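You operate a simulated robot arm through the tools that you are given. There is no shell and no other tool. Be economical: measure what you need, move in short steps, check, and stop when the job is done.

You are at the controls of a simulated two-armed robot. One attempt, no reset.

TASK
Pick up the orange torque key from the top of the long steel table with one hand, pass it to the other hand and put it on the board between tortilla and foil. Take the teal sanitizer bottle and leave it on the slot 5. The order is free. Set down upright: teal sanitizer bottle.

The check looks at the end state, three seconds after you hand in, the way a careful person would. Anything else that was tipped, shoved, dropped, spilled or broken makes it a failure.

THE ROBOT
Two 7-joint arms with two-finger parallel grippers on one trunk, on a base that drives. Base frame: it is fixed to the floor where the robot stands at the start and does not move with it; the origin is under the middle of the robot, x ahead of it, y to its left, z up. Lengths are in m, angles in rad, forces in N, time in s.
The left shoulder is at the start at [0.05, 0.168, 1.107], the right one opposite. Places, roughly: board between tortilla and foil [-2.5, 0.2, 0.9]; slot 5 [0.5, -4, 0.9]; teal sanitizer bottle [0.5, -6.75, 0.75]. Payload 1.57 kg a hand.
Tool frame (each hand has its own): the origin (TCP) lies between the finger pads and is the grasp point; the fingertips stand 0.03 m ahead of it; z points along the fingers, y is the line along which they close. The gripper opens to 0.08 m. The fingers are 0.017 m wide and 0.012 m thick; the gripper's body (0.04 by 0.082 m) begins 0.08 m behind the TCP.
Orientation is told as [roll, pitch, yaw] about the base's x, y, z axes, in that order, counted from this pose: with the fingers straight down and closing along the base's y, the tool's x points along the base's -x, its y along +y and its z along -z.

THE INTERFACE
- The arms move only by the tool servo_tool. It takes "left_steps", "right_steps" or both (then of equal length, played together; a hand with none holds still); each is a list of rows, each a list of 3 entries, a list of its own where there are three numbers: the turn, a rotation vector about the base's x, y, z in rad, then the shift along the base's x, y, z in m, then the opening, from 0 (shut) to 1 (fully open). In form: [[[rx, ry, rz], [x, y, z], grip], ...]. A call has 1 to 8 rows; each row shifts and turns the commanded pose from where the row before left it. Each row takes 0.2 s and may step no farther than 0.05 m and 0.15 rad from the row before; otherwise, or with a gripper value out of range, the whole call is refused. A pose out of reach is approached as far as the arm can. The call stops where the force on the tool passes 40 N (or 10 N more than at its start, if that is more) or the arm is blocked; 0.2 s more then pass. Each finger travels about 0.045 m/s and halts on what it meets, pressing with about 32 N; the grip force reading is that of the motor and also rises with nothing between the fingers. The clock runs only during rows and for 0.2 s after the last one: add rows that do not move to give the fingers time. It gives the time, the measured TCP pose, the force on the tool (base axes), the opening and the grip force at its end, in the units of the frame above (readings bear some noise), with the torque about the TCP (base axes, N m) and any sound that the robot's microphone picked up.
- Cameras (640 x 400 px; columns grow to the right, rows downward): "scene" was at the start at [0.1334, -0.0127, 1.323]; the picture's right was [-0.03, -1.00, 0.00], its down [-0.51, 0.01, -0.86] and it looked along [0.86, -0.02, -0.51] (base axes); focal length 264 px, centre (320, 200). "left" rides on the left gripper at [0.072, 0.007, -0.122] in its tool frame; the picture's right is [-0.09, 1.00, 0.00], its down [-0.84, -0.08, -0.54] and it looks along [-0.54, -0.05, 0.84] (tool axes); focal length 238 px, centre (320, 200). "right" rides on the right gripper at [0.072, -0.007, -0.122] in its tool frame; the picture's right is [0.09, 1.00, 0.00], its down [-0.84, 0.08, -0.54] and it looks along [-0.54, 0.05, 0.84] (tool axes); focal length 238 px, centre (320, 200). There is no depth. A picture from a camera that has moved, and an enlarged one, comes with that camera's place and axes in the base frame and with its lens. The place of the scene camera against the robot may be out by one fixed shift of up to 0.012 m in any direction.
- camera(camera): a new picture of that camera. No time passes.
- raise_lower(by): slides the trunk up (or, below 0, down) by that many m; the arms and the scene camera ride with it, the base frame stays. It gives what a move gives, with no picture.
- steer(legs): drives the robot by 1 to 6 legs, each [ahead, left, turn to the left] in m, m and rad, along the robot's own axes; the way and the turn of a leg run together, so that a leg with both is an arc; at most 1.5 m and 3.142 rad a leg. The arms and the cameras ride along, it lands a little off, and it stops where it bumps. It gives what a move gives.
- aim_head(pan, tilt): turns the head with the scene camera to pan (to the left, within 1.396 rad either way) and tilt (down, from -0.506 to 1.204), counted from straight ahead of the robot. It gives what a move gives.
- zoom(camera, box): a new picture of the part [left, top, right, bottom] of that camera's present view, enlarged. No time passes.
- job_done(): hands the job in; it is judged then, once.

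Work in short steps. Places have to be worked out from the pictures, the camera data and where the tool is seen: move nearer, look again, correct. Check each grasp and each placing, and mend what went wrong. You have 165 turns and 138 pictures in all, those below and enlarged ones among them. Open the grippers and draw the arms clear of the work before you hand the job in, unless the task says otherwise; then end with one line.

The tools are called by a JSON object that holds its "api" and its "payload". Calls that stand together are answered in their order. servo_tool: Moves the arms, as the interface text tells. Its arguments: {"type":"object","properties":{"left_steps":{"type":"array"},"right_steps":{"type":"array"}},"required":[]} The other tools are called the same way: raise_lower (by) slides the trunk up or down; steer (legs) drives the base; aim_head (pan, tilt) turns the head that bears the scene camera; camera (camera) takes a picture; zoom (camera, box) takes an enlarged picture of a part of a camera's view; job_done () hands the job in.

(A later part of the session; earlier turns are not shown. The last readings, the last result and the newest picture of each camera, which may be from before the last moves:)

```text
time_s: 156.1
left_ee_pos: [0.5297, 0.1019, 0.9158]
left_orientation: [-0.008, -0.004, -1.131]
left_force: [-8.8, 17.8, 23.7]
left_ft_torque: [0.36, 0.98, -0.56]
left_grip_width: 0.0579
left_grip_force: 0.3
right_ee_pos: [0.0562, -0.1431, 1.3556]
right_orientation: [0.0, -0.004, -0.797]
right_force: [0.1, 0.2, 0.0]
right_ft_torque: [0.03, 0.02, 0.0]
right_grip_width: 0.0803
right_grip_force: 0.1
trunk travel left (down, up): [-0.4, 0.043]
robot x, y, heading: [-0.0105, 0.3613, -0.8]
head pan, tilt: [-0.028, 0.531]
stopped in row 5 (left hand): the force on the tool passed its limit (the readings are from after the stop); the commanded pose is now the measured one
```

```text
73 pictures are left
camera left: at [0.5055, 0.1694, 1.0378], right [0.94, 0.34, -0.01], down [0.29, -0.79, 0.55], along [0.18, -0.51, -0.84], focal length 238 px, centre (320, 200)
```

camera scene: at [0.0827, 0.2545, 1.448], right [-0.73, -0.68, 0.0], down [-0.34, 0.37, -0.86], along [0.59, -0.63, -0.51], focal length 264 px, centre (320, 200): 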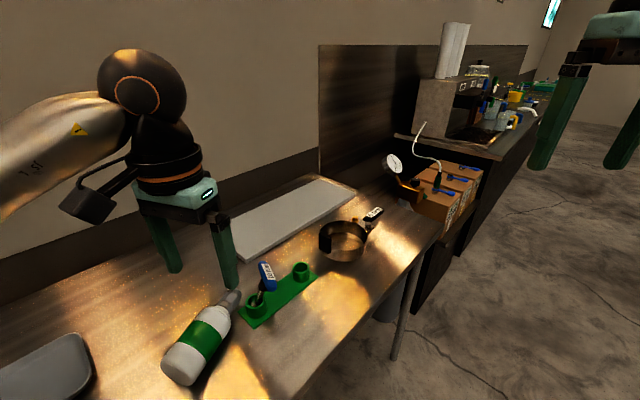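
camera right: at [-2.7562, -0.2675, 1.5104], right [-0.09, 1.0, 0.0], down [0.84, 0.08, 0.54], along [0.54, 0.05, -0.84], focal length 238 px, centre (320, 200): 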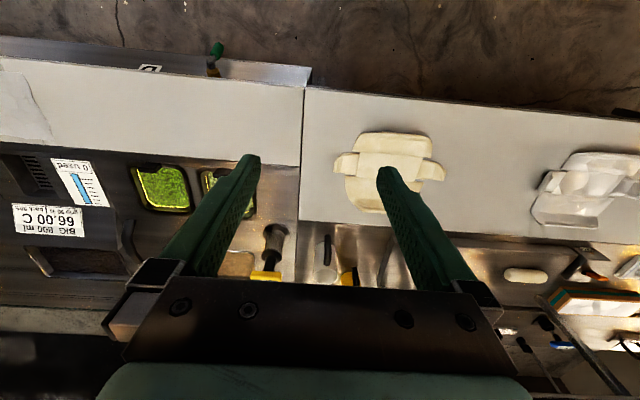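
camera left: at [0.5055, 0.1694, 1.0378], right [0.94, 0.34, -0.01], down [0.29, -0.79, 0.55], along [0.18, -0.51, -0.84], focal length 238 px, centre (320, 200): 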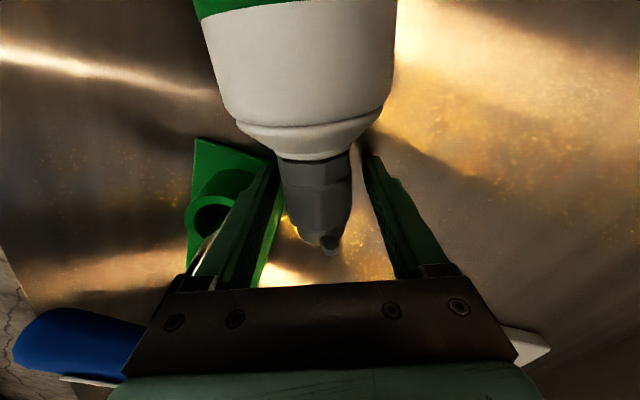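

The near finger is landing on the tube's rim, so there is no room beside the neck. I'll rise, move to the bottle body's near side with closed fingers, and gently roll the bottle about 3 cm away from the rack first.

{"api": "servo_tool", "payload": {"left_steps": [[[0, 0, 0], [0, 0, 0.04], 0.72], [[0, 0, 0], [0, 0, 0.04], 0.72], [[0, 0, 0], [-0.035, 0.02, 0], 0.3], [[0, 0, 0], [-0.035, 0.02, 0], 0], [[0, 0, 0], [-0.028, 0.018, 0], 0], [[0, 0, 0], [0, 0, -0.03], 0], [[0, 0, 0], [0, 0, 0], 0], [[0, 0, 0], [0, 0, 0], 0]]}}

{"api": "camera", "payload": {"camera": "left"}}

{"api": "camera", "payload": {"camera": "scene"}}

```text
time_s: 157.9
left_ee_pos: [0.4341, 0.1578, 0.9612]
left_orientation: [-0.005, -0.006, -1.13]
left_force: [-0.4, 0.9, 0.0]
left_ft_torque: [0.01, -0.04, -0.02]
left_grip_width: 0.0
left_grip_force: 20.9
right_ee_pos: [0.0561, -0.145, 1.3544]
right_orientation: [-0.001, -0.003, -0.794]
right_force: [-0.1, 0.3, 0.8]
right_ft_torque: [-0.02, -0.03, -0.01]
right_grip_width: 0.0802
right_grip_force: 0.0
trunk travel left (down, up): [-0.4, 0.043]
robot x, y, heading: [-0.0096, 0.3626, -0.793]
head pan, tilt: [-0.028, 0.531]
```

```text
72 pictures are left
camera left: at [0.41, 0.2258, 1.0829], right [0.94, 0.34, 0.0], down [0.29, -0.78, 0.55], along [0.18, -0.52, -0.84], focal length 238 px, centre (320, 200)
```

left: 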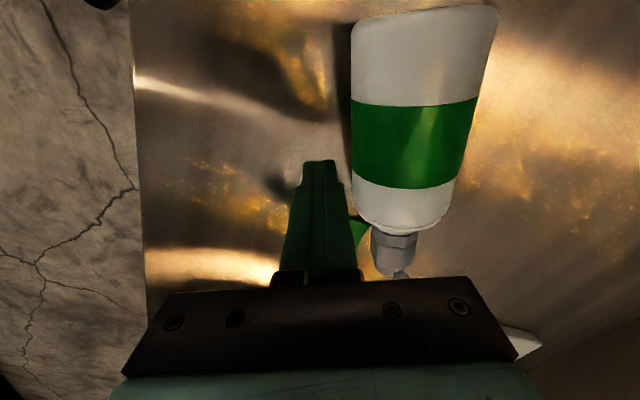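

```text
71 pictures are left
camera scene: at [0.0831, 0.2548, 1.448], right [-0.73, -0.68, 0.0], down [-0.34, 0.37, -0.86], along [0.59, -0.63, -0.51], focal length 264 px, centre (320, 200)
```

scene: 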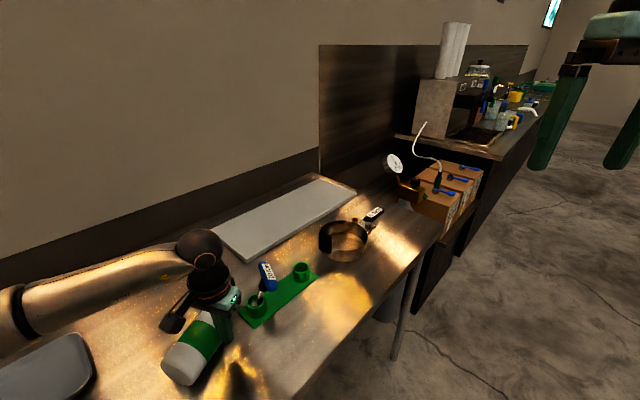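

I'll descend beside the body's middle (centre about (0.495, 0.20)) and push slowly.

{"api": "servo_tool", "payload": {"left_steps": [[[0, 0, 0], [-0.005, 0.013, -0.02], 0], [[0, 0, 0], [0, 0, -0.03], 0], [[0, 0, 0], [0, 0, -0.022], 0], [[0, 0, 0], [0.008, 0.0037, 0], 0], [[0, 0, 0], [0.007, 0.0033, 0], 0], [[0, 0, 0], [0.006, 0.0028, 0], 0], [[0, 0, 0], [0.005, 0.0023, 0], 0]]}}

{"api": "camera", "payload": {"camera": "left"}}

```text
time_s: 158.7
left_ee_pos: [0.4278, 0.1698, 0.9104]
left_orientation: [-0.006, -0.007, -1.132]
left_force: [-8.1, 10.9, 16.7]
left_ft_torque: [0.48, 0.27, 0.14]
left_grip_width: 0.0
left_grip_force: 21.1
right_ee_pos: [0.0557, -0.1434, 1.3544]
right_orientation: [-0.001, -0.005, -0.795]
right_force: [0.7, 0.2, -0.4]
right_ft_torque: [0.03, 0.04, -0.02]
right_grip_width: 0.0799
right_grip_force: 0.1
trunk travel left (down, up): [-0.4, 0.043]
robot x, y, heading: [-0.0095, 0.3606, -0.802]
head pan, tilt: [-0.028, 0.531]
stopped in row 3 (left hand): the force on the tool passed its limit (the readings are from after the stop); the commanded pose is now the measured one
```

```text
70 pictures are left
camera left: at [0.4034, 0.2385, 1.0318], right [0.94, 0.34, -0.01], down [0.29, -0.79, 0.55], along [0.18, -0.52, -0.84], focal length 238 px, centre (320, 200)
```

left: 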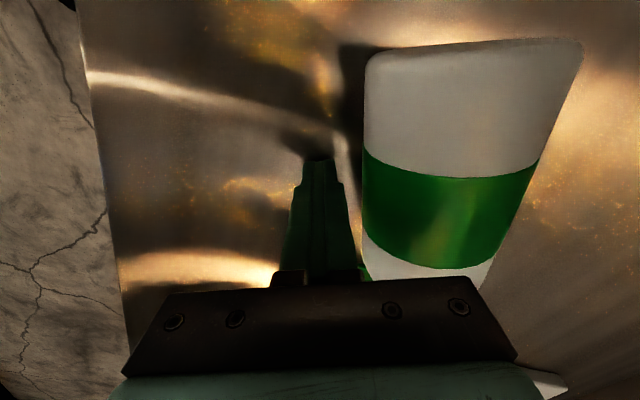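

The fingertips have met the table: its surface is at z≈0.88, not 0.835, so my depths were off and the bottle axis is near z 0.92. With that, the collar centre is near (0.525, 0.111). I'll go straight to a neck grip with TCP z 0.925.

{"api": "servo_tool", "payload": {"left_steps": [[[0, 0, 0], [0, 0, 0.045], 0.3], [[0, 0, 0], [0, 0, 0.045], 0.7], [[0, 0, 0], [0.04, -0.02, 0.005], 0.7], [[0, 0, 0], [0.04, -0.024, 0], 0.7], [[0, 0, 0], [0.018, -0.0147, 0], 0.7], [[0, 0, 0], [0, 0, -0.03], 0.7], [[0, 0, 0], [0, 0, -0.022], 0.7], [[0, 0, 0], [0, 0, 0], 0.7]]}}

{"api": "camera", "payload": {"camera": "left"}}

```text
time_s: 160.4
left_ee_pos: [0.5307, 0.1123, 0.9502]
left_orientation: [-0.005, -0.009, -1.131]
left_force: [-0.6, 0.4, 0.7]
left_ft_torque: [-0.02, 0.02, 0.0]
left_grip_width: 0.0562
left_grip_force: 0.1
right_ee_pos: [0.0567, -0.1444, 1.3542]
right_orientation: [0.001, -0.002, -0.798]
right_force: [0.3, -1.0, -1.1]
right_ft_torque: [0.0, -0.01, 0.0]
right_grip_width: 0.08
right_grip_force: 0.0
trunk travel left (down, up): [-0.4, 0.043]
robot x, y, heading: [-0.0105, 0.361, -0.793]
head pan, tilt: [-0.028, 0.531]
```

```text
69 pictures are left
camera left: at [0.5054, 0.1815, 1.0719], right [0.94, 0.34, 0.0], down [0.29, -0.78, 0.55], along [0.18, -0.52, -0.83], focal length 238 px, centre (320, 200)
```

left: 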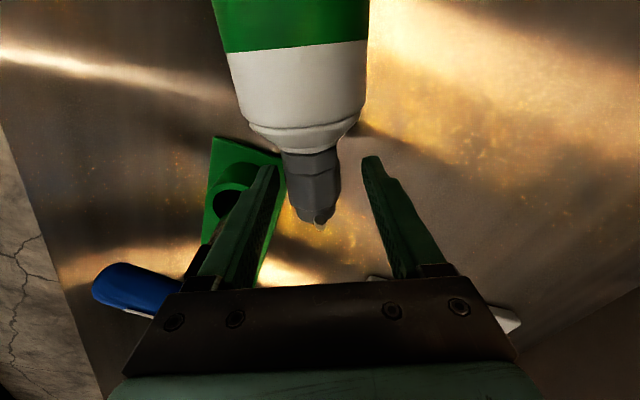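

Along-axis is right; I need about 5 mm toward the rack, then 25 mm down, then close.

{"api": "servo_tool", "payload": {"left_steps": [[[0, 0, 0], [-0.0045, -0.0015, 0], 0.7], [[0, 0, 0], [0, 0, -0.013], 0.7], [[0, 0, 0], [0, 0, -0.01], 0.7], [[0, 0, 0], [0, 0, 0], 0.7], [[0, 0, 0], [0, 0, 0], 0.4], [[0, 0, 0], [0, 0, 0], 0.2], [[0, 0, 0], [0, 0, 0], 0.2]]}}

{"api": "camera", "payload": {"camera": "left"}}

```text
time_s: 162.1
left_ee_pos: [0.5218, 0.109, 0.9279]
left_orientation: [-0.005, -0.011, -1.13]
left_force: [1.0, 0.3, -0.2]
left_ft_torque: [-0.04, -0.02, -0.01]
left_grip_width: 0.0428
left_grip_force: 32.2
right_ee_pos: [0.0568, -0.1452, 1.3547]
right_orientation: [-0.002, -0.003, -0.796]
right_force: [0.6, -0.7, 0.9]
right_ft_torque: [-0.01, 0.04, 0.03]
right_grip_width: 0.0798
right_grip_force: 0.1
trunk travel left (down, up): [-0.4, 0.043]
robot x, y, heading: [-0.0104, 0.3581, -0.797]
head pan, tilt: [-0.028, 0.531]
```

```text
68 pictures are left
camera left: at [0.4981, 0.1789, 1.0494], right [0.94, 0.34, 0.0], down [0.29, -0.78, 0.55], along [0.18, -0.52, -0.83], focal length 238 px, centre (320, 200)
```

left: 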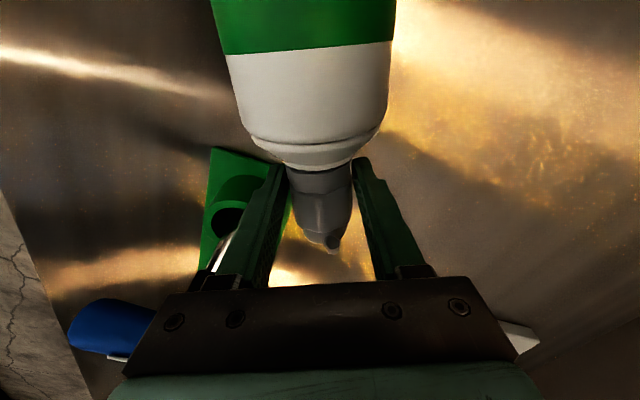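

The collar is gripped (0.043). I'll lift straight up and see how the bottle hangs.

{"api": "servo_tool", "payload": {"left_steps": [[[0, 0, 0], [0, 0, 0.015], 0.2], [[0, 0, 0], [0, 0, 0.025], 0.2], [[0, 0, 0], [0, 0, 0.03], 0.2], [[0, 0, 0], [0, 0, 0.03], 0.2], [[0, 0, 0], [0, 0, 0.03], 0.2], [[0, 0, 0], [0, 0, 0.03], 0.2], [[0, 0, 0], [0, 0, 0.03], 0.2]]}}

{"api": "camera", "payload": {"camera": "left"}}

{"api": "camera", "payload": {"camera": "scene"}}

```text
time_s: 163.7
left_ee_pos: [0.5217, 0.1094, 1.1188]
left_orientation: [-0.004, -0.012, -1.132]
left_force: [0.1, 0.4, -3.0]
left_ft_torque: [-0.21, -0.12, 0.01]
left_grip_width: 0.0426
left_grip_force: 32.1
right_ee_pos: [0.0567, -0.1444, 1.3529]
right_orientation: [-0.001, -0.001, -0.795]
right_force: [0.4, 0.5, -0.1]
right_ft_torque: [-0.03, -0.02, 0.0]
right_grip_width: 0.0803
right_grip_force: 0.0
trunk travel left (down, up): [-0.4, 0.043]
robot x, y, heading: [-0.0087, 0.3619, -0.8]
head pan, tilt: [-0.028, 0.531]
```

```text
67 pictures are left
camera left: at [0.4979, 0.1775, 1.2398], right [0.94, 0.34, 0.0], down [0.29, -0.78, 0.55], along [0.18, -0.52, -0.83], focal length 238 px, centre (320, 200)
```

left: 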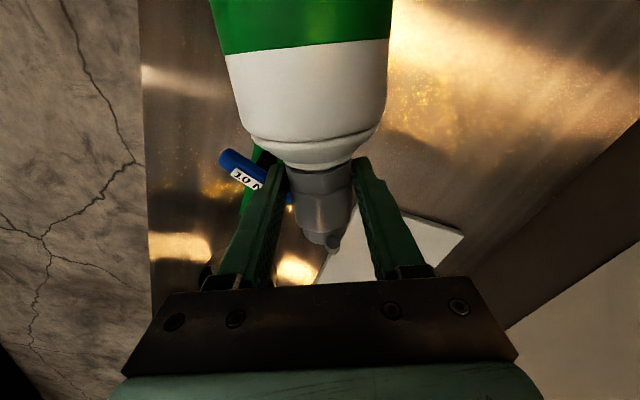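

```text
66 pictures are left
camera scene: at [0.0831, 0.2549, 1.448], right [-0.73, -0.68, 0.0], down [-0.34, 0.37, -0.86], along [0.59, -0.63, -0.51], focal length 264 px, centre (320, 200)
```

scene: 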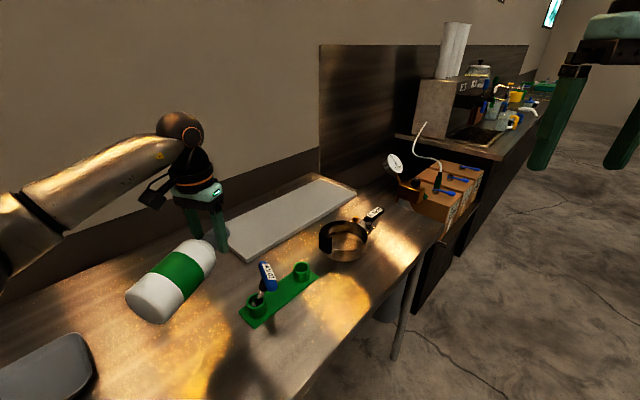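

The bottle is held rigidly and is light (~0.3 kg). I'll rotate the hand 90° about the closing axis so the bottle comes upright.

{"api": "servo_tool", "payload": {"left_steps": [[[-0.1294, -0.0604, 0], [0, 0, 0.005], 0.2], [[-0.1294, -0.0604, 0], [0, 0, 0.005], 0.2], [[-0.1294, -0.0604, 0], [0, 0, 0], 0.2], [[-0.1294, -0.0604, 0], [0, 0, 0], 0.2], [[-0.1294, -0.0604, 0], [0, 0, 0], 0.2], [[-0.1294, -0.0604, 0], [0, 0, 0], 0.2], [[-0.1294, -0.0604, 0], [0, 0, 0], 0.2], [[-0.1294, -0.0604, 0], [0, 0, 0], 0.2]]}}

{"api": "camera", "payload": {"camera": "scene"}}

```text
time_s: 165.4
left_ee_pos: [0.5235, 0.1082, 1.1279]
left_orientation: [-0.017, -1.154, -1.122]
left_force: [-1.1, 0.2, -3.1]
left_ft_torque: [-0.05, -0.03, 0.03]
left_grip_width: 0.0423
left_grip_force: 32.2
right_ee_pos: [0.0573, -0.1446, 1.3537]
right_orientation: [-0.001, -0.002, -0.797]
right_force: [-0.3, -0.2, -0.1]
right_ft_torque: [-0.01, 0.02, 0.02]
right_grip_width: 0.0799
right_grip_force: 0.0
trunk travel left (down, up): [-0.4, 0.043]
robot x, y, heading: [-0.011, 0.3578, -0.793]
head pan, tilt: [-0.028, 0.531]
```

```text
65 pictures are left
camera scene: at [0.0835, 0.255, 1.448], right [-0.73, -0.68, 0.0], down [-0.34, 0.37, -0.86], along [0.59, -0.63, -0.51], focal length 264 px, centre (320, 200)
```

scene: 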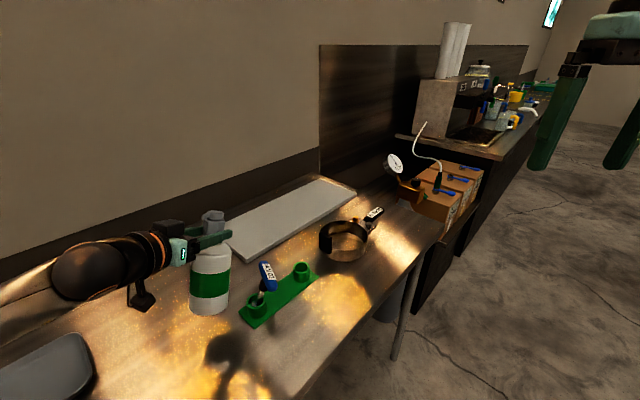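

Nearly upright. I'll finish the turn and back the base 0.15 m so that the bottle's original place (about (0.458, 0.292)) is comfortably within reach.

{"api": "servo_tool", "payload": {"left_steps": [[[-0.1294, -0.0604, 0], [0, 0, 0.005], 0.2], [[-0.1294, -0.0604, 0], [0, 0, 0.005], 0.2], [[-0.1258, -0.0587, 0], [0, 0, 0], 0.2], [[0, 0, 0], [0, 0, 0], 0.2]]}}

{"api": "steer", "payload": {"legs": [[-0.15, 0, 0]]}}

{"api": "camera", "payload": {"camera": "scene"}}

```text
time_s: 166.4
left_ee_pos: [0.5241, 0.1075, 1.138]
left_orientation: [-2.601, -1.561, 1.461]
left_force: [-0.5, 0.7, -3.5]
left_ft_torque: [0.03, 0.01, 0.01]
left_grip_width: 0.0425
left_grip_force: 31.9
right_ee_pos: [0.0559, -0.145, 1.354]
right_orientation: [0.0, -0.001, -0.796]
right_force: [0.0, 0.0, 0.4]
right_ft_torque: [0.02, -0.02, -0.01]
right_grip_width: 0.08
right_grip_force: 0.1
trunk travel left (down, up): [-0.4, 0.043]
robot x, y, heading: [-0.0083, 0.3585, -0.797]
head pan, tilt: [-0.028, 0.531]
```

```text
time_s: 167.8
left_ee_pos: [0.419, 0.2146, 1.1383]
left_orientation: [-2.565, -1.563, 1.43]
left_force: [-0.7, -0.1, -2.8]
left_ft_torque: [0.06, 0.07, 0.0]
left_grip_width: 0.0425
left_grip_force: 31.8
right_ee_pos: [-0.0467, -0.038, 1.3535]
right_orientation: [0.0, -0.003, -0.793]
right_force: [0.2, 0.4, -0.2]
right_ft_torque: [-0.05, 0.0, 0.0]
right_grip_width: 0.0799
right_grip_force: 0.2
trunk travel left (down, up): [-0.4, 0.043]
robot x, y, heading: [-0.1151, 0.4673, -0.792]
head pan, tilt: [-0.028, 0.531]
```

```text
64 pictures are left
camera scene: at [-0.0211, 0.3617, 1.4481], right [-0.73, -0.68, 0.0], down [-0.34, 0.37, -0.86], along [0.59, -0.63, -0.51], focal length 264 px, centre (320, 200)
```

scene: 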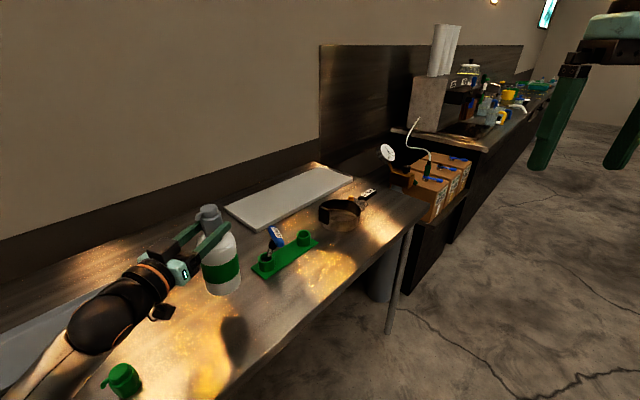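

Upright, with almost zero torque. Moving sideways to (0.458, 0.292) at height, then I'll view the arm's clearance over the green and yellow items.

{"api": "servo_tool", "payload": {"left_steps": [[[0, 0, 0], [0.01, 0.02, 0], 0.2], [[0, 0, 0], [0.01, 0.02, 0], 0.2], [[0, 0, 0], [0.01, 0.02, 0], 0.2], [[0, 0, 0], [0.009, 0.017, 0], 0.2], [[0, 0, 0], [0, 0, 0], 0.2]]}}

{"api": "aim_head", "payload": {"pan": 0.75, "tilt": 0.7}}

{"api": "camera", "payload": {"camera": "scene"}}

```text
time_s: 169.0
left_ee_pos: [0.4602, 0.2917, 1.1373]
left_orientation: [-2.353, -1.564, 1.217]
left_force: [-0.4, 0.1, -3.7]
left_ft_torque: [0.07, 0.02, 0.02]
left_grip_width: 0.0424
left_grip_force: 32.3
right_ee_pos: [-0.0475, -0.0379, 1.3535]
right_orientation: [0.001, -0.001, -0.793]
right_force: [-0.2, -0.3, 0.9]
right_ft_torque: [0.0, 0.0, 0.02]
right_grip_width: 0.0799
right_grip_force: 0.1
trunk travel left (down, up): [-0.4, 0.043]
robot x, y, heading: [-0.1163, 0.4692, -0.794]
head pan, tilt: [-0.028, 0.531]
```

```text
time_s: 170.1
left_ee_pos: [0.46, 0.2917, 1.1377]
left_orientation: [-2.433, -1.564, 1.295]
left_force: [0.0, -0.1, -2.3]
left_ft_torque: [0.03, 0.01, 0.03]
left_grip_width: 0.0426
left_grip_force: 32.1
right_ee_pos: [-0.0456, -0.0369, 1.3548]
right_orientation: [0.0, -0.001, -0.795]
right_force: [-0.4, -0.5, 0.0]
right_ft_torque: [0.0, -0.02, 0.03]
right_grip_width: 0.0801
right_grip_force: 0.0
trunk travel left (down, up): [-0.4, 0.043]
robot x, y, heading: [-0.1156, 0.4677, -0.792]
head pan, tilt: [0.75, 0.7]
```

```text
63 pictures are left
camera scene: at [0.003, 0.4235, 1.4331], right [-0.04, -1.0, 0.0], down [-0.64, 0.03, -0.76], along [0.76, -0.03, -0.64], focal length 264 px, centre (320, 200)
```

scene: 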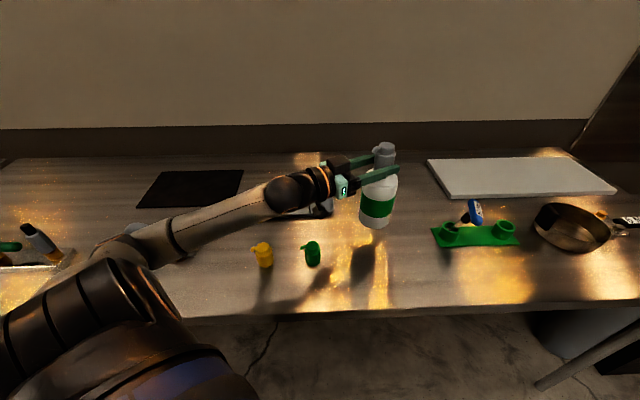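

The forearm is above the tray and caps. I'll lower with the arm in steps and check.

{"api": "servo_tool", "payload": {"left_steps": [[[0, 0, 0], [0, 0, -0.02], 0.2], [[0, 0, 0], [0, 0, -0.02], 0.2], [[0, 0, 0], [0, 0, -0.02], 0.2], [[0, 0, 0], [0, 0, -0.01], 0.2], [[0, 0, 0], [0, 0, 0], 0.2]]}}

{"api": "camera", "payload": {"camera": "scene"}}

{"api": "camera", "payload": {"camera": "left"}}

```text
time_s: 171.3
left_ee_pos: [0.4588, 0.2918, 1.0685]
left_orientation: [-2.4, -1.564, 1.264]
left_force: [-0.3, -0.1, -3.0]
left_ft_torque: [0.04, -0.02, 0.01]
left_grip_width: 0.0423
left_grip_force: 32.0
right_ee_pos: [-0.0464, -0.0379, 1.3534]
right_orientation: [0.001, -0.002, -0.794]
right_force: [0.3, 0.2, 0.5]
right_ft_torque: [-0.05, 0.03, 0.04]
right_grip_width: 0.08
right_grip_force: 0.1
trunk travel left (down, up): [-0.4, 0.043]
robot x, y, heading: [-0.1168, 0.4621, -0.791]
head pan, tilt: [0.75, 0.7]
```

```text
62 pictures are left
camera scene: at [0.003, 0.4235, 1.4331], right [-0.04, -1.0, 0.0], down [-0.64, 0.03, -0.76], along [0.76, -0.03, -0.64], focal length 264 px, centre (320, 200)
```

scene: 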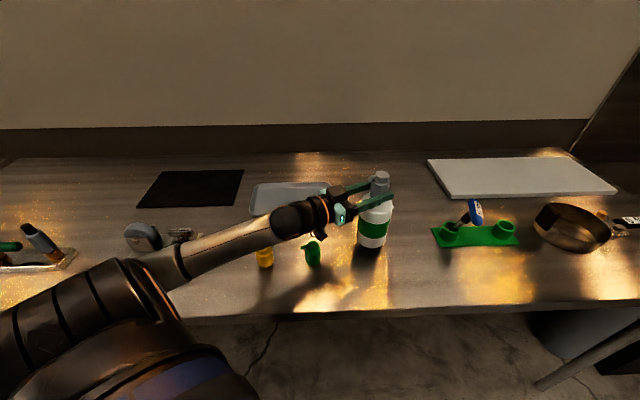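

```text
61 pictures are left
camera left: at [0.4134, 0.4047, 0.9958], right [0.9, 0.42, 0.09], down [-0.3, 0.46, 0.83], along [0.31, -0.78, 0.54], focal length 238 px, centre (320, 200)
```

left: 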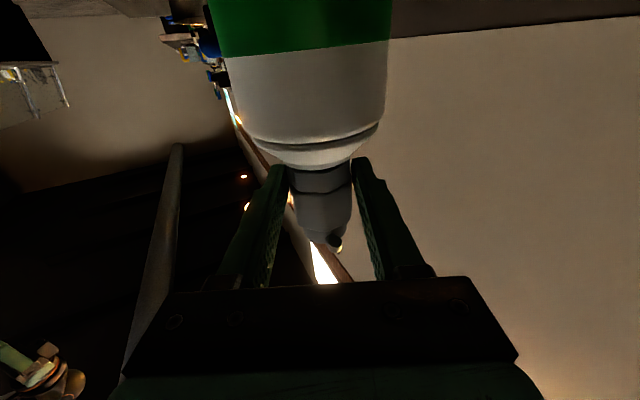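

About 3.5 cm remain. Lowering in small rows.

{"api": "servo_tool", "payload": {"left_steps": [[[0, 0, 0], [0, 0, -0.008], 0.2], [[0, 0, 0], [0, 0, -0.007], 0.2], [[0, 0, 0], [0, 0, -0.005], 0.2], [[0, 0, 0], [0, 0, 0], 0.2]]}}

{"api": "zoom", "payload": {"camera": "scene", "box": [240, 150, 440, 290]}}

```text
time_s: 172.3
left_ee_pos: [0.4598, 0.2926, 1.0471]
left_orientation: [-2.466, -1.564, 1.329]
left_force: [0.3, -0.2, -3.3]
left_ft_torque: [0.02, 0.01, 0.0]
left_grip_width: 0.042
left_grip_force: 31.7
right_ee_pos: [-0.0472, -0.0383, 1.3543]
right_orientation: [0.002, -0.001, -0.794]
right_force: [0.4, 0.1, -0.2]
right_ft_torque: [-0.02, 0.03, 0.0]
right_grip_width: 0.08
right_grip_force: 0.1
trunk travel left (down, up): [-0.4, 0.043]
robot x, y, heading: [-0.1106, 0.4634, -0.796]
head pan, tilt: [0.75, 0.7]
```

```text
2.86 times, centred on (340, 220) of scene
camera zoom: at [0.003, 0.4235, 1.4331], right [-0.04, -1.0, 0.0], down [-0.64, 0.03, -0.76], along [0.76, -0.03, -0.64], focal length 755 px, centre (263, 143)
```

zoom: 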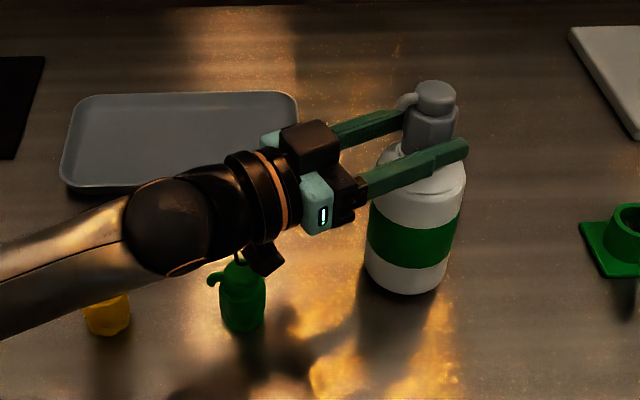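

Still clear. Continuing down slowly until contact.

{"api": "servo_tool", "payload": {"left_steps": [[[0, 0, 0], [0, 0, -0.005], 0.2], [[0, 0, 0], [0, 0, -0.005], 0.2], [[0, 0, 0], [0, 0, -0.004], 0.2], [[0, 0, 0], [0, 0, 0], 0.2]]}}

{"api": "zoom", "payload": {"camera": "scene", "box": [240, 150, 440, 290]}}

```text
time_s: 173.3
left_ee_pos: [0.4583, 0.2928, 1.0398]
left_orientation: [3.129, -1.553, 2.017]
left_force: [4.0, 1.7, 20.2]
left_ft_torque: [-0.22, -0.1, 0.1]
left_grip_width: 0.0406
left_grip_force: 32.1
right_ee_pos: [-0.0472, -0.039, 1.3542]
right_orientation: [0.002, -0.003, -0.793]
right_force: [-0.1, 0.6, 0.1]
right_ft_torque: [0.02, 0.0, 0.03]
right_grip_width: 0.0799
right_grip_force: 0.1
trunk travel left (down, up): [-0.4, 0.043]
robot x, y, heading: [-0.1138, 0.4682, -0.795]
head pan, tilt: [0.75, 0.7]
```

```text
2.86 times, centred on (340, 220) of scene
camera zoom: at [0.001, 0.4245, 1.4336], right [-0.04, -1.0, 0.0], down [-0.64, 0.03, -0.77], along [0.77, -0.03, -0.64], focal length 755 px, centre (263, 143)
```

zoom: 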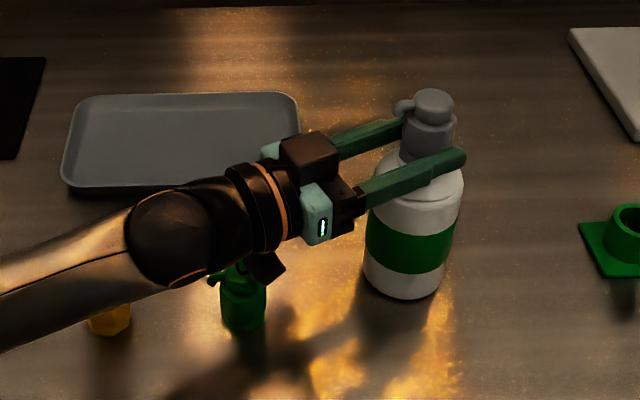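

The bottle stands firmly (20 N contact), nozzle to the left as before. I'll ease, open and lift the hand straight up clear of the pump head.

{"api": "servo_tool", "payload": {"left_steps": [[[0, 0, 0], [0, 0, 0.003], 0.3], [[0, 0, 0], [0, 0, 0], 0.6], [[0, 0, 0], [0, 0, 0], 1], [[0, 0, 0], [0, 0, 0], 1], [[0, 0, 0], [0, 0, 0.025], 1], [[0, 0, 0], [0, 0, 0.04], 1], [[0, 0, 0], [0, 0, 0.04], 1], [[0, 0, 0], [0, 0, 0.04], 1]]}}

{"api": "camera", "payload": {"camera": "scene"}}

```text
time_s: 175.1
left_ee_pos: [0.4583, 0.2927, 1.1817]
left_orientation: [-2.356, -1.563, 1.22]
left_force: [-0.9, 0.5, 0.5]
left_ft_torque: [0.0, -0.01, 0.0]
left_grip_width: 0.0798
left_grip_force: 0.1
right_ee_pos: [-0.0469, -0.0386, 1.3528]
right_orientation: [-0.001, -0.001, -0.793]
right_force: [0.2, -1.0, -0.2]
right_ft_torque: [-0.02, -0.01, -0.03]
right_grip_width: 0.0799
right_grip_force: 0.0
trunk travel left (down, up): [-0.4, 0.043]
robot x, y, heading: [-0.1143, 0.4675, -0.794]
head pan, tilt: [0.75, 0.7]
```

```text
58 pictures are left
camera scene: at [0.0024, 0.4235, 1.4331], right [-0.04, -1.0, 0.0], down [-0.64, 0.03, -0.77], along [0.76, -0.03, -0.64], focal length 264 px, centre (320, 200)
```

scene: 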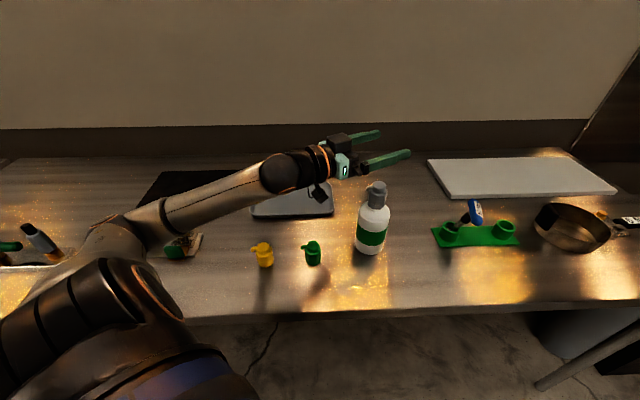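

The white bottle stands again at its place. Now I'll turn the left hand back to point down and drive to the start stance to set the blue key straight.

{"api": "servo_tool", "payload": {"left_steps": [[[0.1294, 0.0604, 0], [-0.01, 0.01, 0.02], 1], [[0.1294, 0.0604, 0], [-0.01, 0.01, 0.02], 1], [[0.1294, 0.0604, 0], [-0.01, 0.01, 0.01], 1], [[0.1294, 0.0604, 0], [0, 0, 0], 1], [[0.1294, 0.0604, 0], [0, 0, 0], 1], [[0.1294, 0.0604, 0], [0, 0, 0], 1], [[0.1294, 0.0604, 0], [0, 0, 0], 1], [[0.1294, 0.0604, 0], [0, 0, 0], 1]]}}

{"api": "servo_tool", "payload": {"left_steps": [[[0.1294, 0.0604, 0], [-0.01, 0.01, 0], 1], [[0.1294, 0.0604, 0], [0, 0, 0], 1], [[0.1294, 0.0604, 0], [0, 0, 0], 1], [[0, 0, 0], [0, 0, 0], 1]]}}

{"api": "steer", "payload": {"legs": [[0, 0, 0.794], [0, -0.4675, 0], [0.11, 0, 0]]}}

{"api": "aim_head", "payload": {"pan": -0.028, "tilt": 0.531}}

{"api": "raise_lower", "payload": {"by": -0.125}}

{"api": "camera", "payload": {"camera": "scene"}}

```text
time_s: 176.9
left_ee_pos: [0.4289, 0.3222, 1.232]
left_orientation: [-0.005, -0.43, -1.132]
left_force: [0.1, 0.0, -0.2]
left_ft_torque: [0.0, 0.02, -0.01]
left_grip_width: 0.0798
left_grip_force: 0.0
right_ee_pos: [-0.0469, -0.0393, 1.3539]
right_orientation: [0.0, -0.003, -0.795]
right_force: [-0.6, 0.0, -0.2]
right_ft_torque: [0.0, -0.02, 0.02]
right_grip_width: 0.0799
right_grip_force: 0.2
trunk travel left (down, up): [-0.4, 0.043]
robot x, y, heading: [-0.1145, 0.4658, -0.793]
head pan, tilt: [0.75, 0.7]
```

```text
time_s: 177.9
left_ee_pos: [0.4193, 0.332, 1.2326]
left_orientation: [-0.003, -0.005, -1.129]
left_force: [0.0, -0.3, 0.5]
left_ft_torque: [0.0, 0.01, 0.02]
left_grip_width: 0.0799
left_grip_force: 0.0
right_ee_pos: [-0.0464, -0.0365, 1.3545]
right_orientation: [0.001, -0.002, -0.793]
right_force: [-0.1, -0.2, 0.6]
right_ft_torque: [-0.01, 0.0, 0.07]
right_grip_width: 0.08
right_grip_force: 0.0
trunk travel left (down, up): [-0.4, 0.043]
robot x, y, heading: [-0.1133, 0.4727, -0.8]
head pan, tilt: [0.75, 0.7]
```

```text
time_s: 183.5
left_ee_pos: [0.4671, 0.3009, 1.2321]
left_orientation: [-0.002, -0.006, -0.34]
left_force: [0.2, 0.1, -0.5]
left_ft_torque: [-0.01, 0.06, 0.01]
left_grip_width: 0.0799
left_grip_force: 0.0
right_ee_pos: [0.4027, -0.2901, 1.3547]
right_orientation: [-0.001, -0.004, -0.004]
right_force: [0.5, -0.3, 0.1]
right_ft_torque: [-0.02, 0.02, 0.01]
right_grip_width: 0.0801
right_grip_force: 0.1
trunk travel left (down, up): [-0.4, 0.043]
robot x, y, heading: [-0.0034, 0.018, -0.008]
head pan, tilt: [0.75, 0.7]
```

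```text
time_s: 184.6
left_ee_pos: [0.4649, 0.3024, 1.2326]
left_orientation: [-0.001, -0.007, -0.341]
left_force: [-0.4, -0.5, -0.6]
left_ft_torque: [-0.01, 0.01, 0.02]
left_grip_width: 0.08
left_grip_force: 0.0
right_ee_pos: [0.4006, -0.2906, 1.3531]
right_orientation: [-0.001, -0.002, -0.003]
right_force: [0.6, 0.5, 0.7]
right_ft_torque: [0.0, 0.01, -0.01]
right_grip_width: 0.0798
right_grip_force: 0.1
trunk travel left (down, up): [-0.4, 0.043]
robot x, y, heading: [-0.0052, 0.017, -0.006]
head pan, tilt: [-0.028, 0.531]
```

```text
time_s: 186.2
left_ee_pos: [0.4669, 0.3007, 1.1067]
left_orientation: [-0.003, -0.007, -0.339]
left_force: [0.7, 0.4, -0.6]
left_ft_torque: [0.0, -0.02, 0.0]
left_grip_width: 0.08
left_grip_force: 0.1
right_ee_pos: [0.401, -0.2898, 1.2303]
right_orientation: [0.001, -0.001, -0.004]
right_force: [-0.5, 1.1, -0.9]
right_ft_torque: [-0.01, 0.02, 0.04]
right_grip_width: 0.0798
right_grip_force: 0.0
trunk travel left (down, up): [-0.275, 0.168]
robot x, y, heading: [-0.0028, 0.0206, -0.008]
head pan, tilt: [-0.028, 0.531]
```

```text
57 pictures are left
camera scene: at [0.1286, 0.004, 1.3231], right [-0.03, -1.0, 0.0], down [-0.51, 0.02, -0.86], along [0.86, -0.03, -0.51], focal length 264 px, centre (320, 200)
```

scene: 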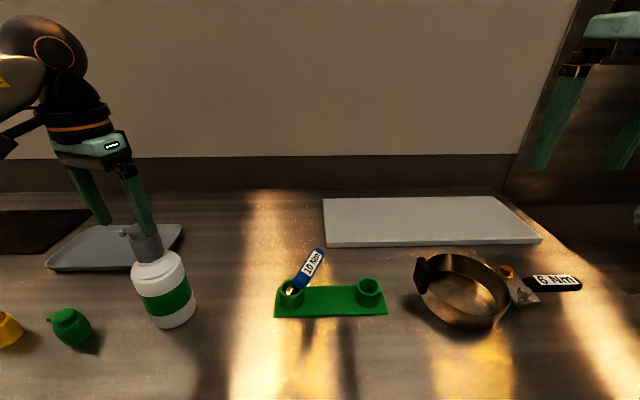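

The left hand ended just above the bottle's pump, without touching. I'll raise it straight up and away, then zoom on the blue key.

{"api": "servo_tool", "payload": {"left_steps": [[[0, 0, 0], [0, 0, 0.04], 1], [[0, 0, 0], [0, 0, 0.04], 1], [[0, 0, 0], [-0.04, 0, 0.02], 1], [[0, 0, 0], [-0.04, 0.01, 0], 1], [[0, 0, 0], [-0.04, 0.01, 0], 1]], "right_steps": [[[0, 0, 0], [0.01, 0.03, -0.01], 1], [[0, 0, 0], [0.01, 0.04, -0.02], 1], [[0, 0, 0], [0.01, 0.045, -0.015], 1], [[0, 0, 0], [0.01, 0.045, -0.01], 1], [[0, 0, 0], [0.01, 0.045, -0.005], 1]]}}

{"api": "zoom", "payload": {"camera": "scene", "box": [240, 220, 400, 330]}}

{"api": "camera", "payload": {"camera": "right"}}

```text
time_s: 187.4
left_ee_pos: [0.3434, 0.3238, 1.2081]
left_orientation: [-0.005, -0.006, -0.34]
left_force: [0.7, 0.3, 0.5]
left_ft_torque: [0.05, 0.01, 0.01]
left_grip_width: 0.0799
left_grip_force: 0.0
right_ee_pos: [0.4495, -0.0799, 1.1702]
right_orientation: [0.0, -0.004, -0.002]
right_force: [-0.7, -0.5, -0.1]
right_ft_torque: [0.01, -0.01, 0.02]
right_grip_width: 0.08
right_grip_force: 0.1
trunk travel left (down, up): [-0.275, 0.168]
robot x, y, heading: [-0.0033, 0.0161, -0.006]
head pan, tilt: [-0.028, 0.531]
```

```text
3.64 times, centred on (320, 275) of scene
camera zoom: at [0.1281, 0.0052, 1.3231], right [-0.03, -1.0, 0.0], down [-0.51, 0.01, -0.86], along [0.86, -0.03, -0.51], focal length 961 px, centre (320, -73)
```

zoom: 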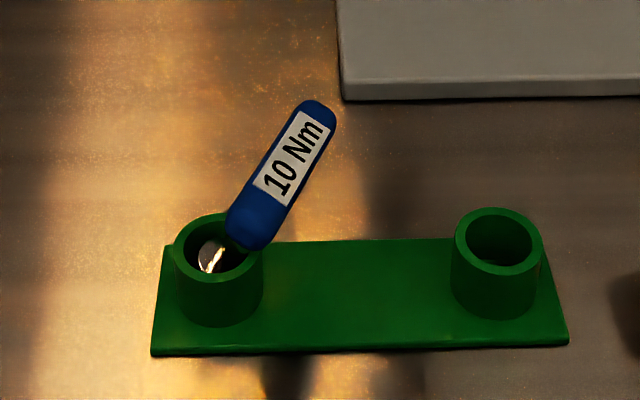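

```text
55 pictures are left
camera right: at [0.3773, -0.087, 1.2916], right [-0.09, 1.0, 0.0], down [0.84, 0.07, 0.54], along [0.54, 0.05, -0.84], focal length 238 px, centre (320, 200)
```

right: 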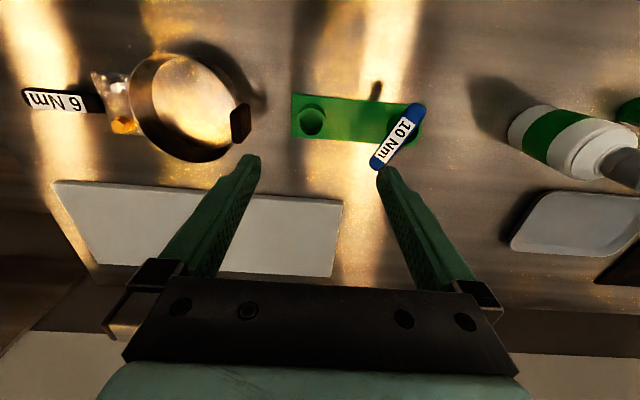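

The blue handle's centre is about (0.464, 0.017, 0.99), yawed -21° and leaning ~25° toward -y. I'll orient the right hand to match and come nearer.

{"api": "servo_tool", "payload": {"right_steps": [[[0, 0, -0.1223], [0, 0, 0], 1], [[0, 0, -0.1223], [0, 0, 0], 1], [[0, 0, -0.1223], [0, 0, 0], 1], [[0.1308, -0.0501, 0], [0, 0, -0.01], 1], [[0.1308, -0.0501, 0], [0, 0.015, -0.02], 1], [[0.1308, -0.0501, 0], [0, 0.015, -0.02], 1], [[0, 0, 0], [0, 0.01, -0.02], 1]]}}

{"api": "camera", "payload": {"camera": "right"}}

{"api": "camera", "payload": {"camera": "left"}}

```text
time_s: 189.0
left_ee_pos: [0.3455, 0.3218, 1.2074]
left_orientation: [-0.002, -0.005, -0.34]
left_force: [0.5, 0.2, 0.3]
left_ft_torque: [0.0, -0.02, -0.04]
left_grip_width: 0.08
left_grip_force: 0.0
right_ee_pos: [0.4517, -0.0452, 1.099]
right_orientation: [0.422, -0.001, -0.372]
right_force: [0.2, -0.2, 0.0]
right_ft_torque: [0.02, -0.01, -0.03]
right_grip_width: 0.08
right_grip_force: 0.0
trunk travel left (down, up): [-0.275, 0.168]
robot x, y, heading: [-0.005, 0.0182, -0.007]
head pan, tilt: [-0.028, 0.531]
```

```text
54 pictures are left
camera right: at [0.3638, -0.0709, 1.2083], right [0.24, 0.88, 0.41], down [0.72, -0.44, 0.53], along [0.64, 0.17, -0.75], focal length 238 px, centre (320, 200)
```

right: 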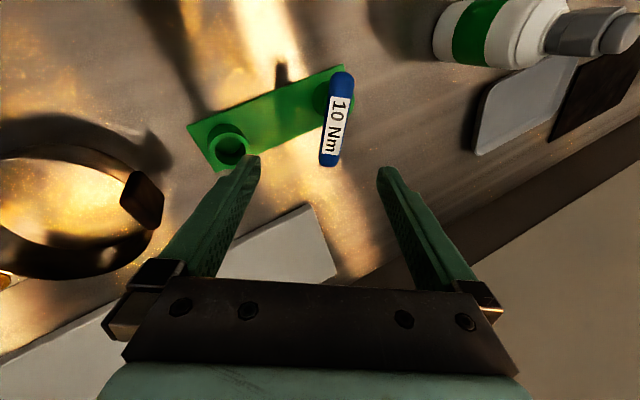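

```text
53 pictures are left
camera left: at [0.2785, 0.3542, 1.3298], right [0.42, 0.91, 0.0], down [0.76, -0.35, 0.55], along [0.5, -0.23, -0.84], focal length 238 px, centre (320, 200)
```

left: 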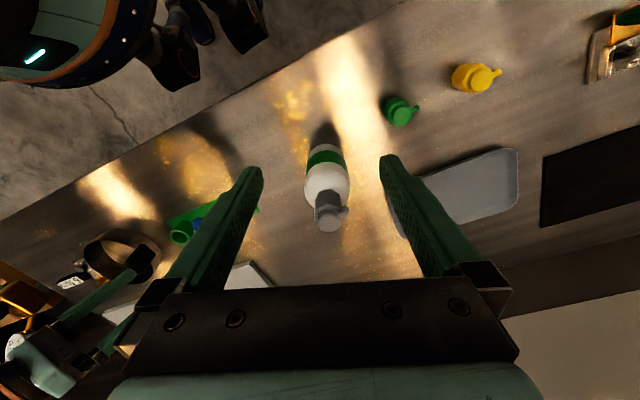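

The view along the shaft confirms the alignment. Shifting sideways, then approaching along the shaft's direction.

{"api": "servo_tool", "payload": {"right_steps": [[[0, 0, 0], [-0.01, 0.019, 0], 1], [[0, 0, 0], [0.006, 0.015, -0.036], 1], [[0, 0, 0], [0.005, 0.013, -0.03], 1], [[0, 0, 0], [0, 0, 0], 1]]}}

{"api": "camera", "payload": {"camera": "right"}}

{"api": "zoom", "payload": {"camera": "scene", "box": [220, 190, 400, 330]}}

```text
time_s: 190.0
left_ee_pos: [0.3444, 0.3239, 1.2081]
left_orientation: [-0.003, -0.007, -0.341]
left_force: [-0.1, -0.3, -0.3]
left_ft_torque: [-0.02, -0.03, 0.0]
left_grip_width: 0.0799
left_grip_force: 0.1
right_ee_pos: [0.4544, 0.0032, 1.0327]
right_orientation: [0.421, 0.0, -0.371]
right_force: [-0.2, 0.2, -0.4]
right_ft_torque: [-0.01, -0.03, 0.01]
right_grip_width: 0.0802
right_grip_force: 0.1
trunk travel left (down, up): [-0.275, 0.168]
robot x, y, heading: [-0.0038, 0.0134, -0.003]
head pan, tilt: [-0.028, 0.531]
```

```text
52 pictures are left
camera right: at [0.3668, -0.0233, 1.1398], right [0.24, 0.88, 0.41], down [0.73, -0.44, 0.53], along [0.64, 0.17, -0.75], focal length 238 px, centre (320, 200)
```

right: 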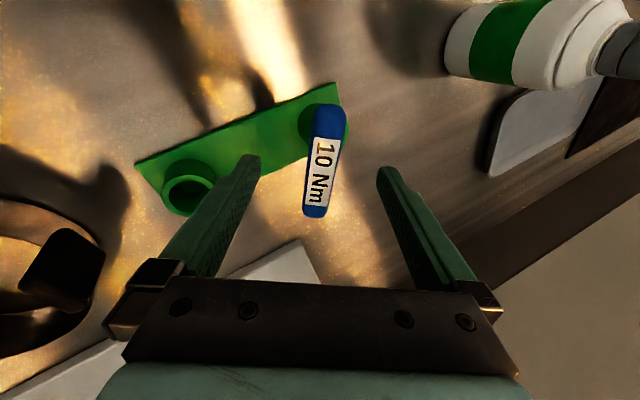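

```text
2.86 times, centred on (310, 260) of scene
camera zoom: at [0.1287, 0.004, 1.3231], right [-0.03, -1.0, 0.0], down [-0.51, 0.02, -0.86], along [0.86, -0.03, -0.51], focal length 755 px, centre (349, 29)
```

zoom: 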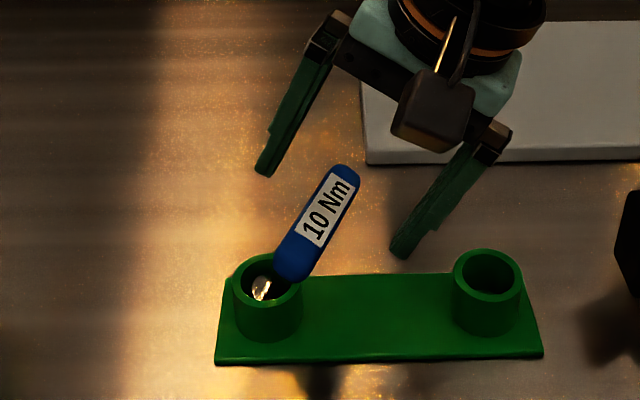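

Centred between the fingers. Advancing 28 mm along the shaft and closing.

{"api": "servo_tool", "payload": {"right_steps": [[[0, 0, 0], [0.002, 0.005, -0.013], 1], [[0, 0, 0], [0.002, 0.0055, -0.0126], 1], [[0, 0, 0], [0, 0, 0], 0], [[0, 0, 0], [0, 0, 0], 0], [[0, 0, 0], [0, 0, 0], 0], [[0, 0, 0], [0, 0, 0], 0], [[0, 0, 0], [0, 0, 0], 0]]}}

{"api": "camera", "payload": {"camera": "right"}}

{"api": "zoom", "payload": {"camera": "scene", "box": [220, 190, 400, 330]}}

```text
time_s: 191.6
left_ee_pos: [0.344, 0.323, 1.207]
left_orientation: [-0.001, -0.008, -0.338]
left_force: [0.2, -0.2, 0.1]
left_ft_torque: [0.0, -0.03, 0.01]
left_grip_width: 0.0801
left_grip_force: 0.1
right_ee_pos: [0.4566, 0.0137, 1.0077]
right_orientation: [0.422, -0.002, -0.369]
right_force: [2.5, 4.5, 3.0]
right_ft_torque: [0.44, -0.11, -0.2]
right_grip_width: 0.0243
right_grip_force: 29.0
trunk travel left (down, up): [-0.275, 0.168]
robot x, y, heading: [-0.0033, 0.0183, -0.003]
head pan, tilt: [-0.028, 0.531]
```

```text
50 pictures are left
camera right: at [0.3694, -0.0121, 1.1161], right [0.24, 0.88, 0.41], down [0.72, -0.44, 0.53], along [0.64, 0.17, -0.75], focal length 238 px, centre (320, 200)
```

right: 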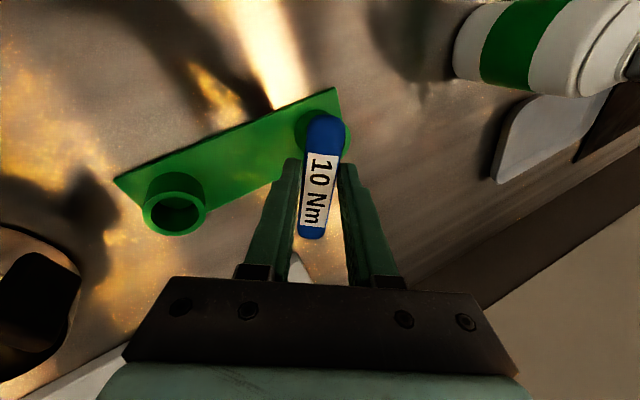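

```text
2.86 times, centred on (310, 260) of scene
camera zoom: at [0.1288, 0.0046, 1.3231], right [-0.03, -1.0, 0.0], down [-0.51, 0.02, -0.86], along [0.86, -0.03, -0.51], focal length 755 px, centre (349, 29)
```

zoom: 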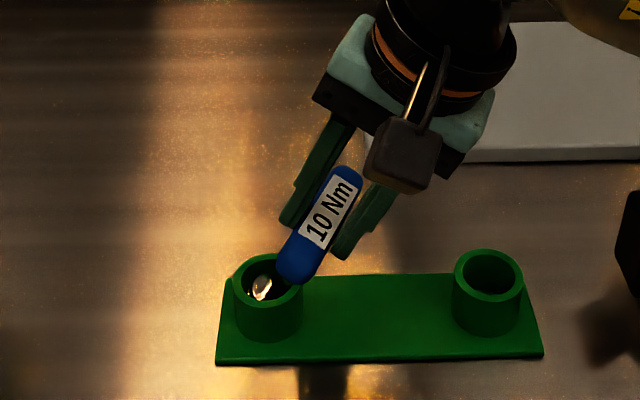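

Gripped (0.0243). I'll rotate it upright about its socket end, which stays inside the tube.

{"api": "servo_tool", "payload": {"right_steps": [[[0, 0, 0], [-0.0005, -0.0015, 0.004], 0], [[-0.1308, 0.0501, 0], [0.0053, 0.0135, 0.0053], 0], [[-0.1308, 0.0501, 0], [0.0054, 0.0141, 0.0032], 0], [[-0.1308, 0.0501, 0], [0.0055, 0.0143, 0.0011], 0], [[0, 0, 0], [0, 0, 0], 0]]}}

{"api": "zoom", "payload": {"camera": "scene", "box": [220, 190, 400, 330]}}

{"api": "camera", "payload": {"camera": "right"}}

```text
time_s: 192.8
left_ee_pos: [0.3444, 0.3242, 1.2081]
left_orientation: [-0.004, -0.006, -0.339]
left_force: [0.5, 0.8, -0.3]
left_ft_torque: [0.02, 0.01, -0.01]
left_grip_width: 0.0801
left_grip_force: 0.2
right_ee_pos: [0.4724, 0.0556, 1.022]
right_orientation: [0.001, -0.003, -0.369]
right_force: [-1.5, 5.8, -2.7]
right_ft_torque: [0.67, 0.24, -0.02]
right_grip_width: 0.0234
right_grip_force: 32.4
trunk travel left (down, up): [-0.275, 0.168]
robot x, y, heading: [-0.0029, 0.0173, -0.008]
head pan, tilt: [-0.028, 0.531]
```

```text
2.86 times, centred on (310, 260) of scene
camera zoom: at [0.1287, 0.0047, 1.3231], right [-0.03, -1.0, 0.0], down [-0.51, 0.01, -0.86], along [0.86, -0.03, -0.51], focal length 755 px, centre (349, 29)
```

zoom: 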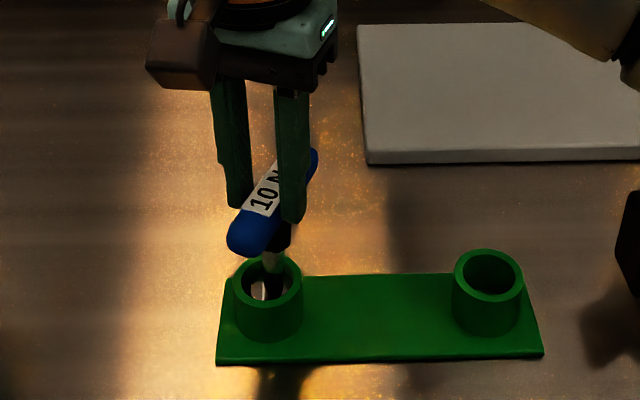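

```text
47 pictures are left
camera right: at [0.4022, 0.0735, 1.1428], right [0.27, 0.96, 0.0], down [0.81, -0.23, 0.54], along [0.52, -0.15, -0.84], focal length 238 px, centre (320, 200)
```

right: 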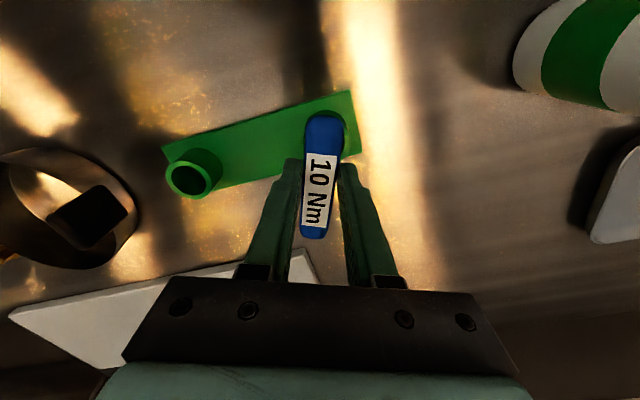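

It's still leaning a bit and the socket presses on the tube wall. I'll lift it clear of the tube and undo the yaw, then inspect and re-insert it straight.

{"api": "servo_tool", "payload": {"right_steps": [[[0, 0, 0], [0, 0.003, 0.015], 0], [[0, 0, 0], [0, 0, 0.025], 0], [[0, 0, 0], [0, 0, 0.025], 0], [[0, 0, 0.123], [0, 0, 0], 0], [[0, 0, 0.123], [0, 0, 0], 0], [[0, 0, 0.123], [0, 0, 0], 0], [[0, 0, 0], [0, 0, 0], 0]]}}

{"api": "zoom", "payload": {"camera": "scene", "box": [220, 180, 400, 330]}}

{"api": "camera", "payload": {"camera": "left"}}

```text
time_s: 194.4
left_ee_pos: [0.3457, 0.324, 1.2076]
left_orientation: [-0.002, -0.009, -0.341]
left_force: [-0.2, 0.3, -0.5]
left_ft_torque: [-0.01, 0.03, -0.02]
left_grip_width: 0.08
left_grip_force: 0.0
right_ee_pos: [0.4721, 0.056, 1.0857]
right_orientation: [-0.001, -0.002, -0.001]
right_force: [-0.1, 0.6, -0.9]
right_ft_torque: [-0.03, 0.04, -0.01]
right_grip_width: 0.0235
right_grip_force: 31.9
trunk travel left (down, up): [-0.275, 0.168]
robot x, y, heading: [-0.0053, 0.0139, -0.001]
head pan, tilt: [-0.028, 0.531]
```

```text
2.67 times, centred on (310, 255) of scene
camera zoom: at [0.1289, 0.004, 1.323], right [-0.03, -1.0, 0.0], down [-0.51, 0.02, -0.86], along [0.86, -0.03, -0.51], focal length 705 px, centre (347, 53)
```

zoom: 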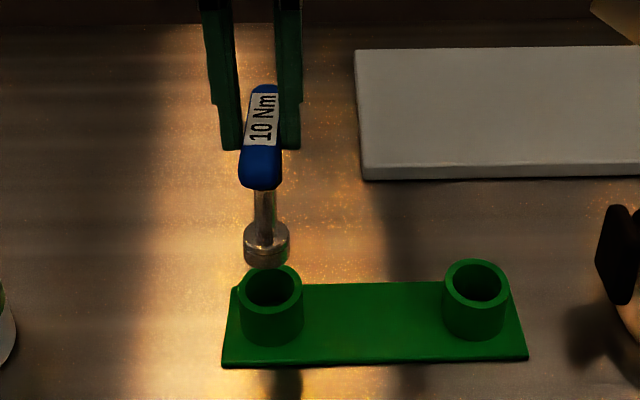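

```text
45 pictures are left
camera left: at [0.2785, 0.354, 1.3299], right [0.42, 0.91, 0.0], down [0.76, -0.35, 0.55], along [0.5, -0.23, -0.84], focal length 238 px, centre (320, 200)
```

left: 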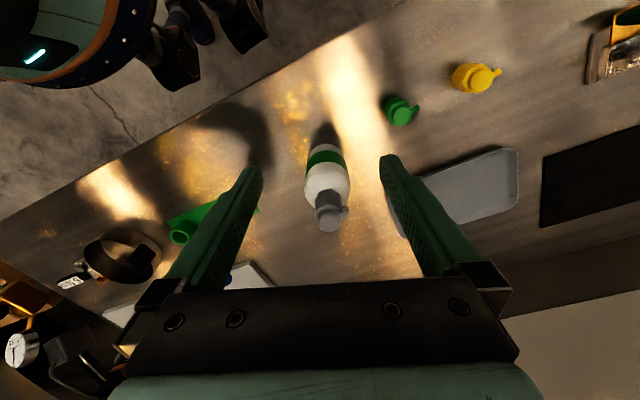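

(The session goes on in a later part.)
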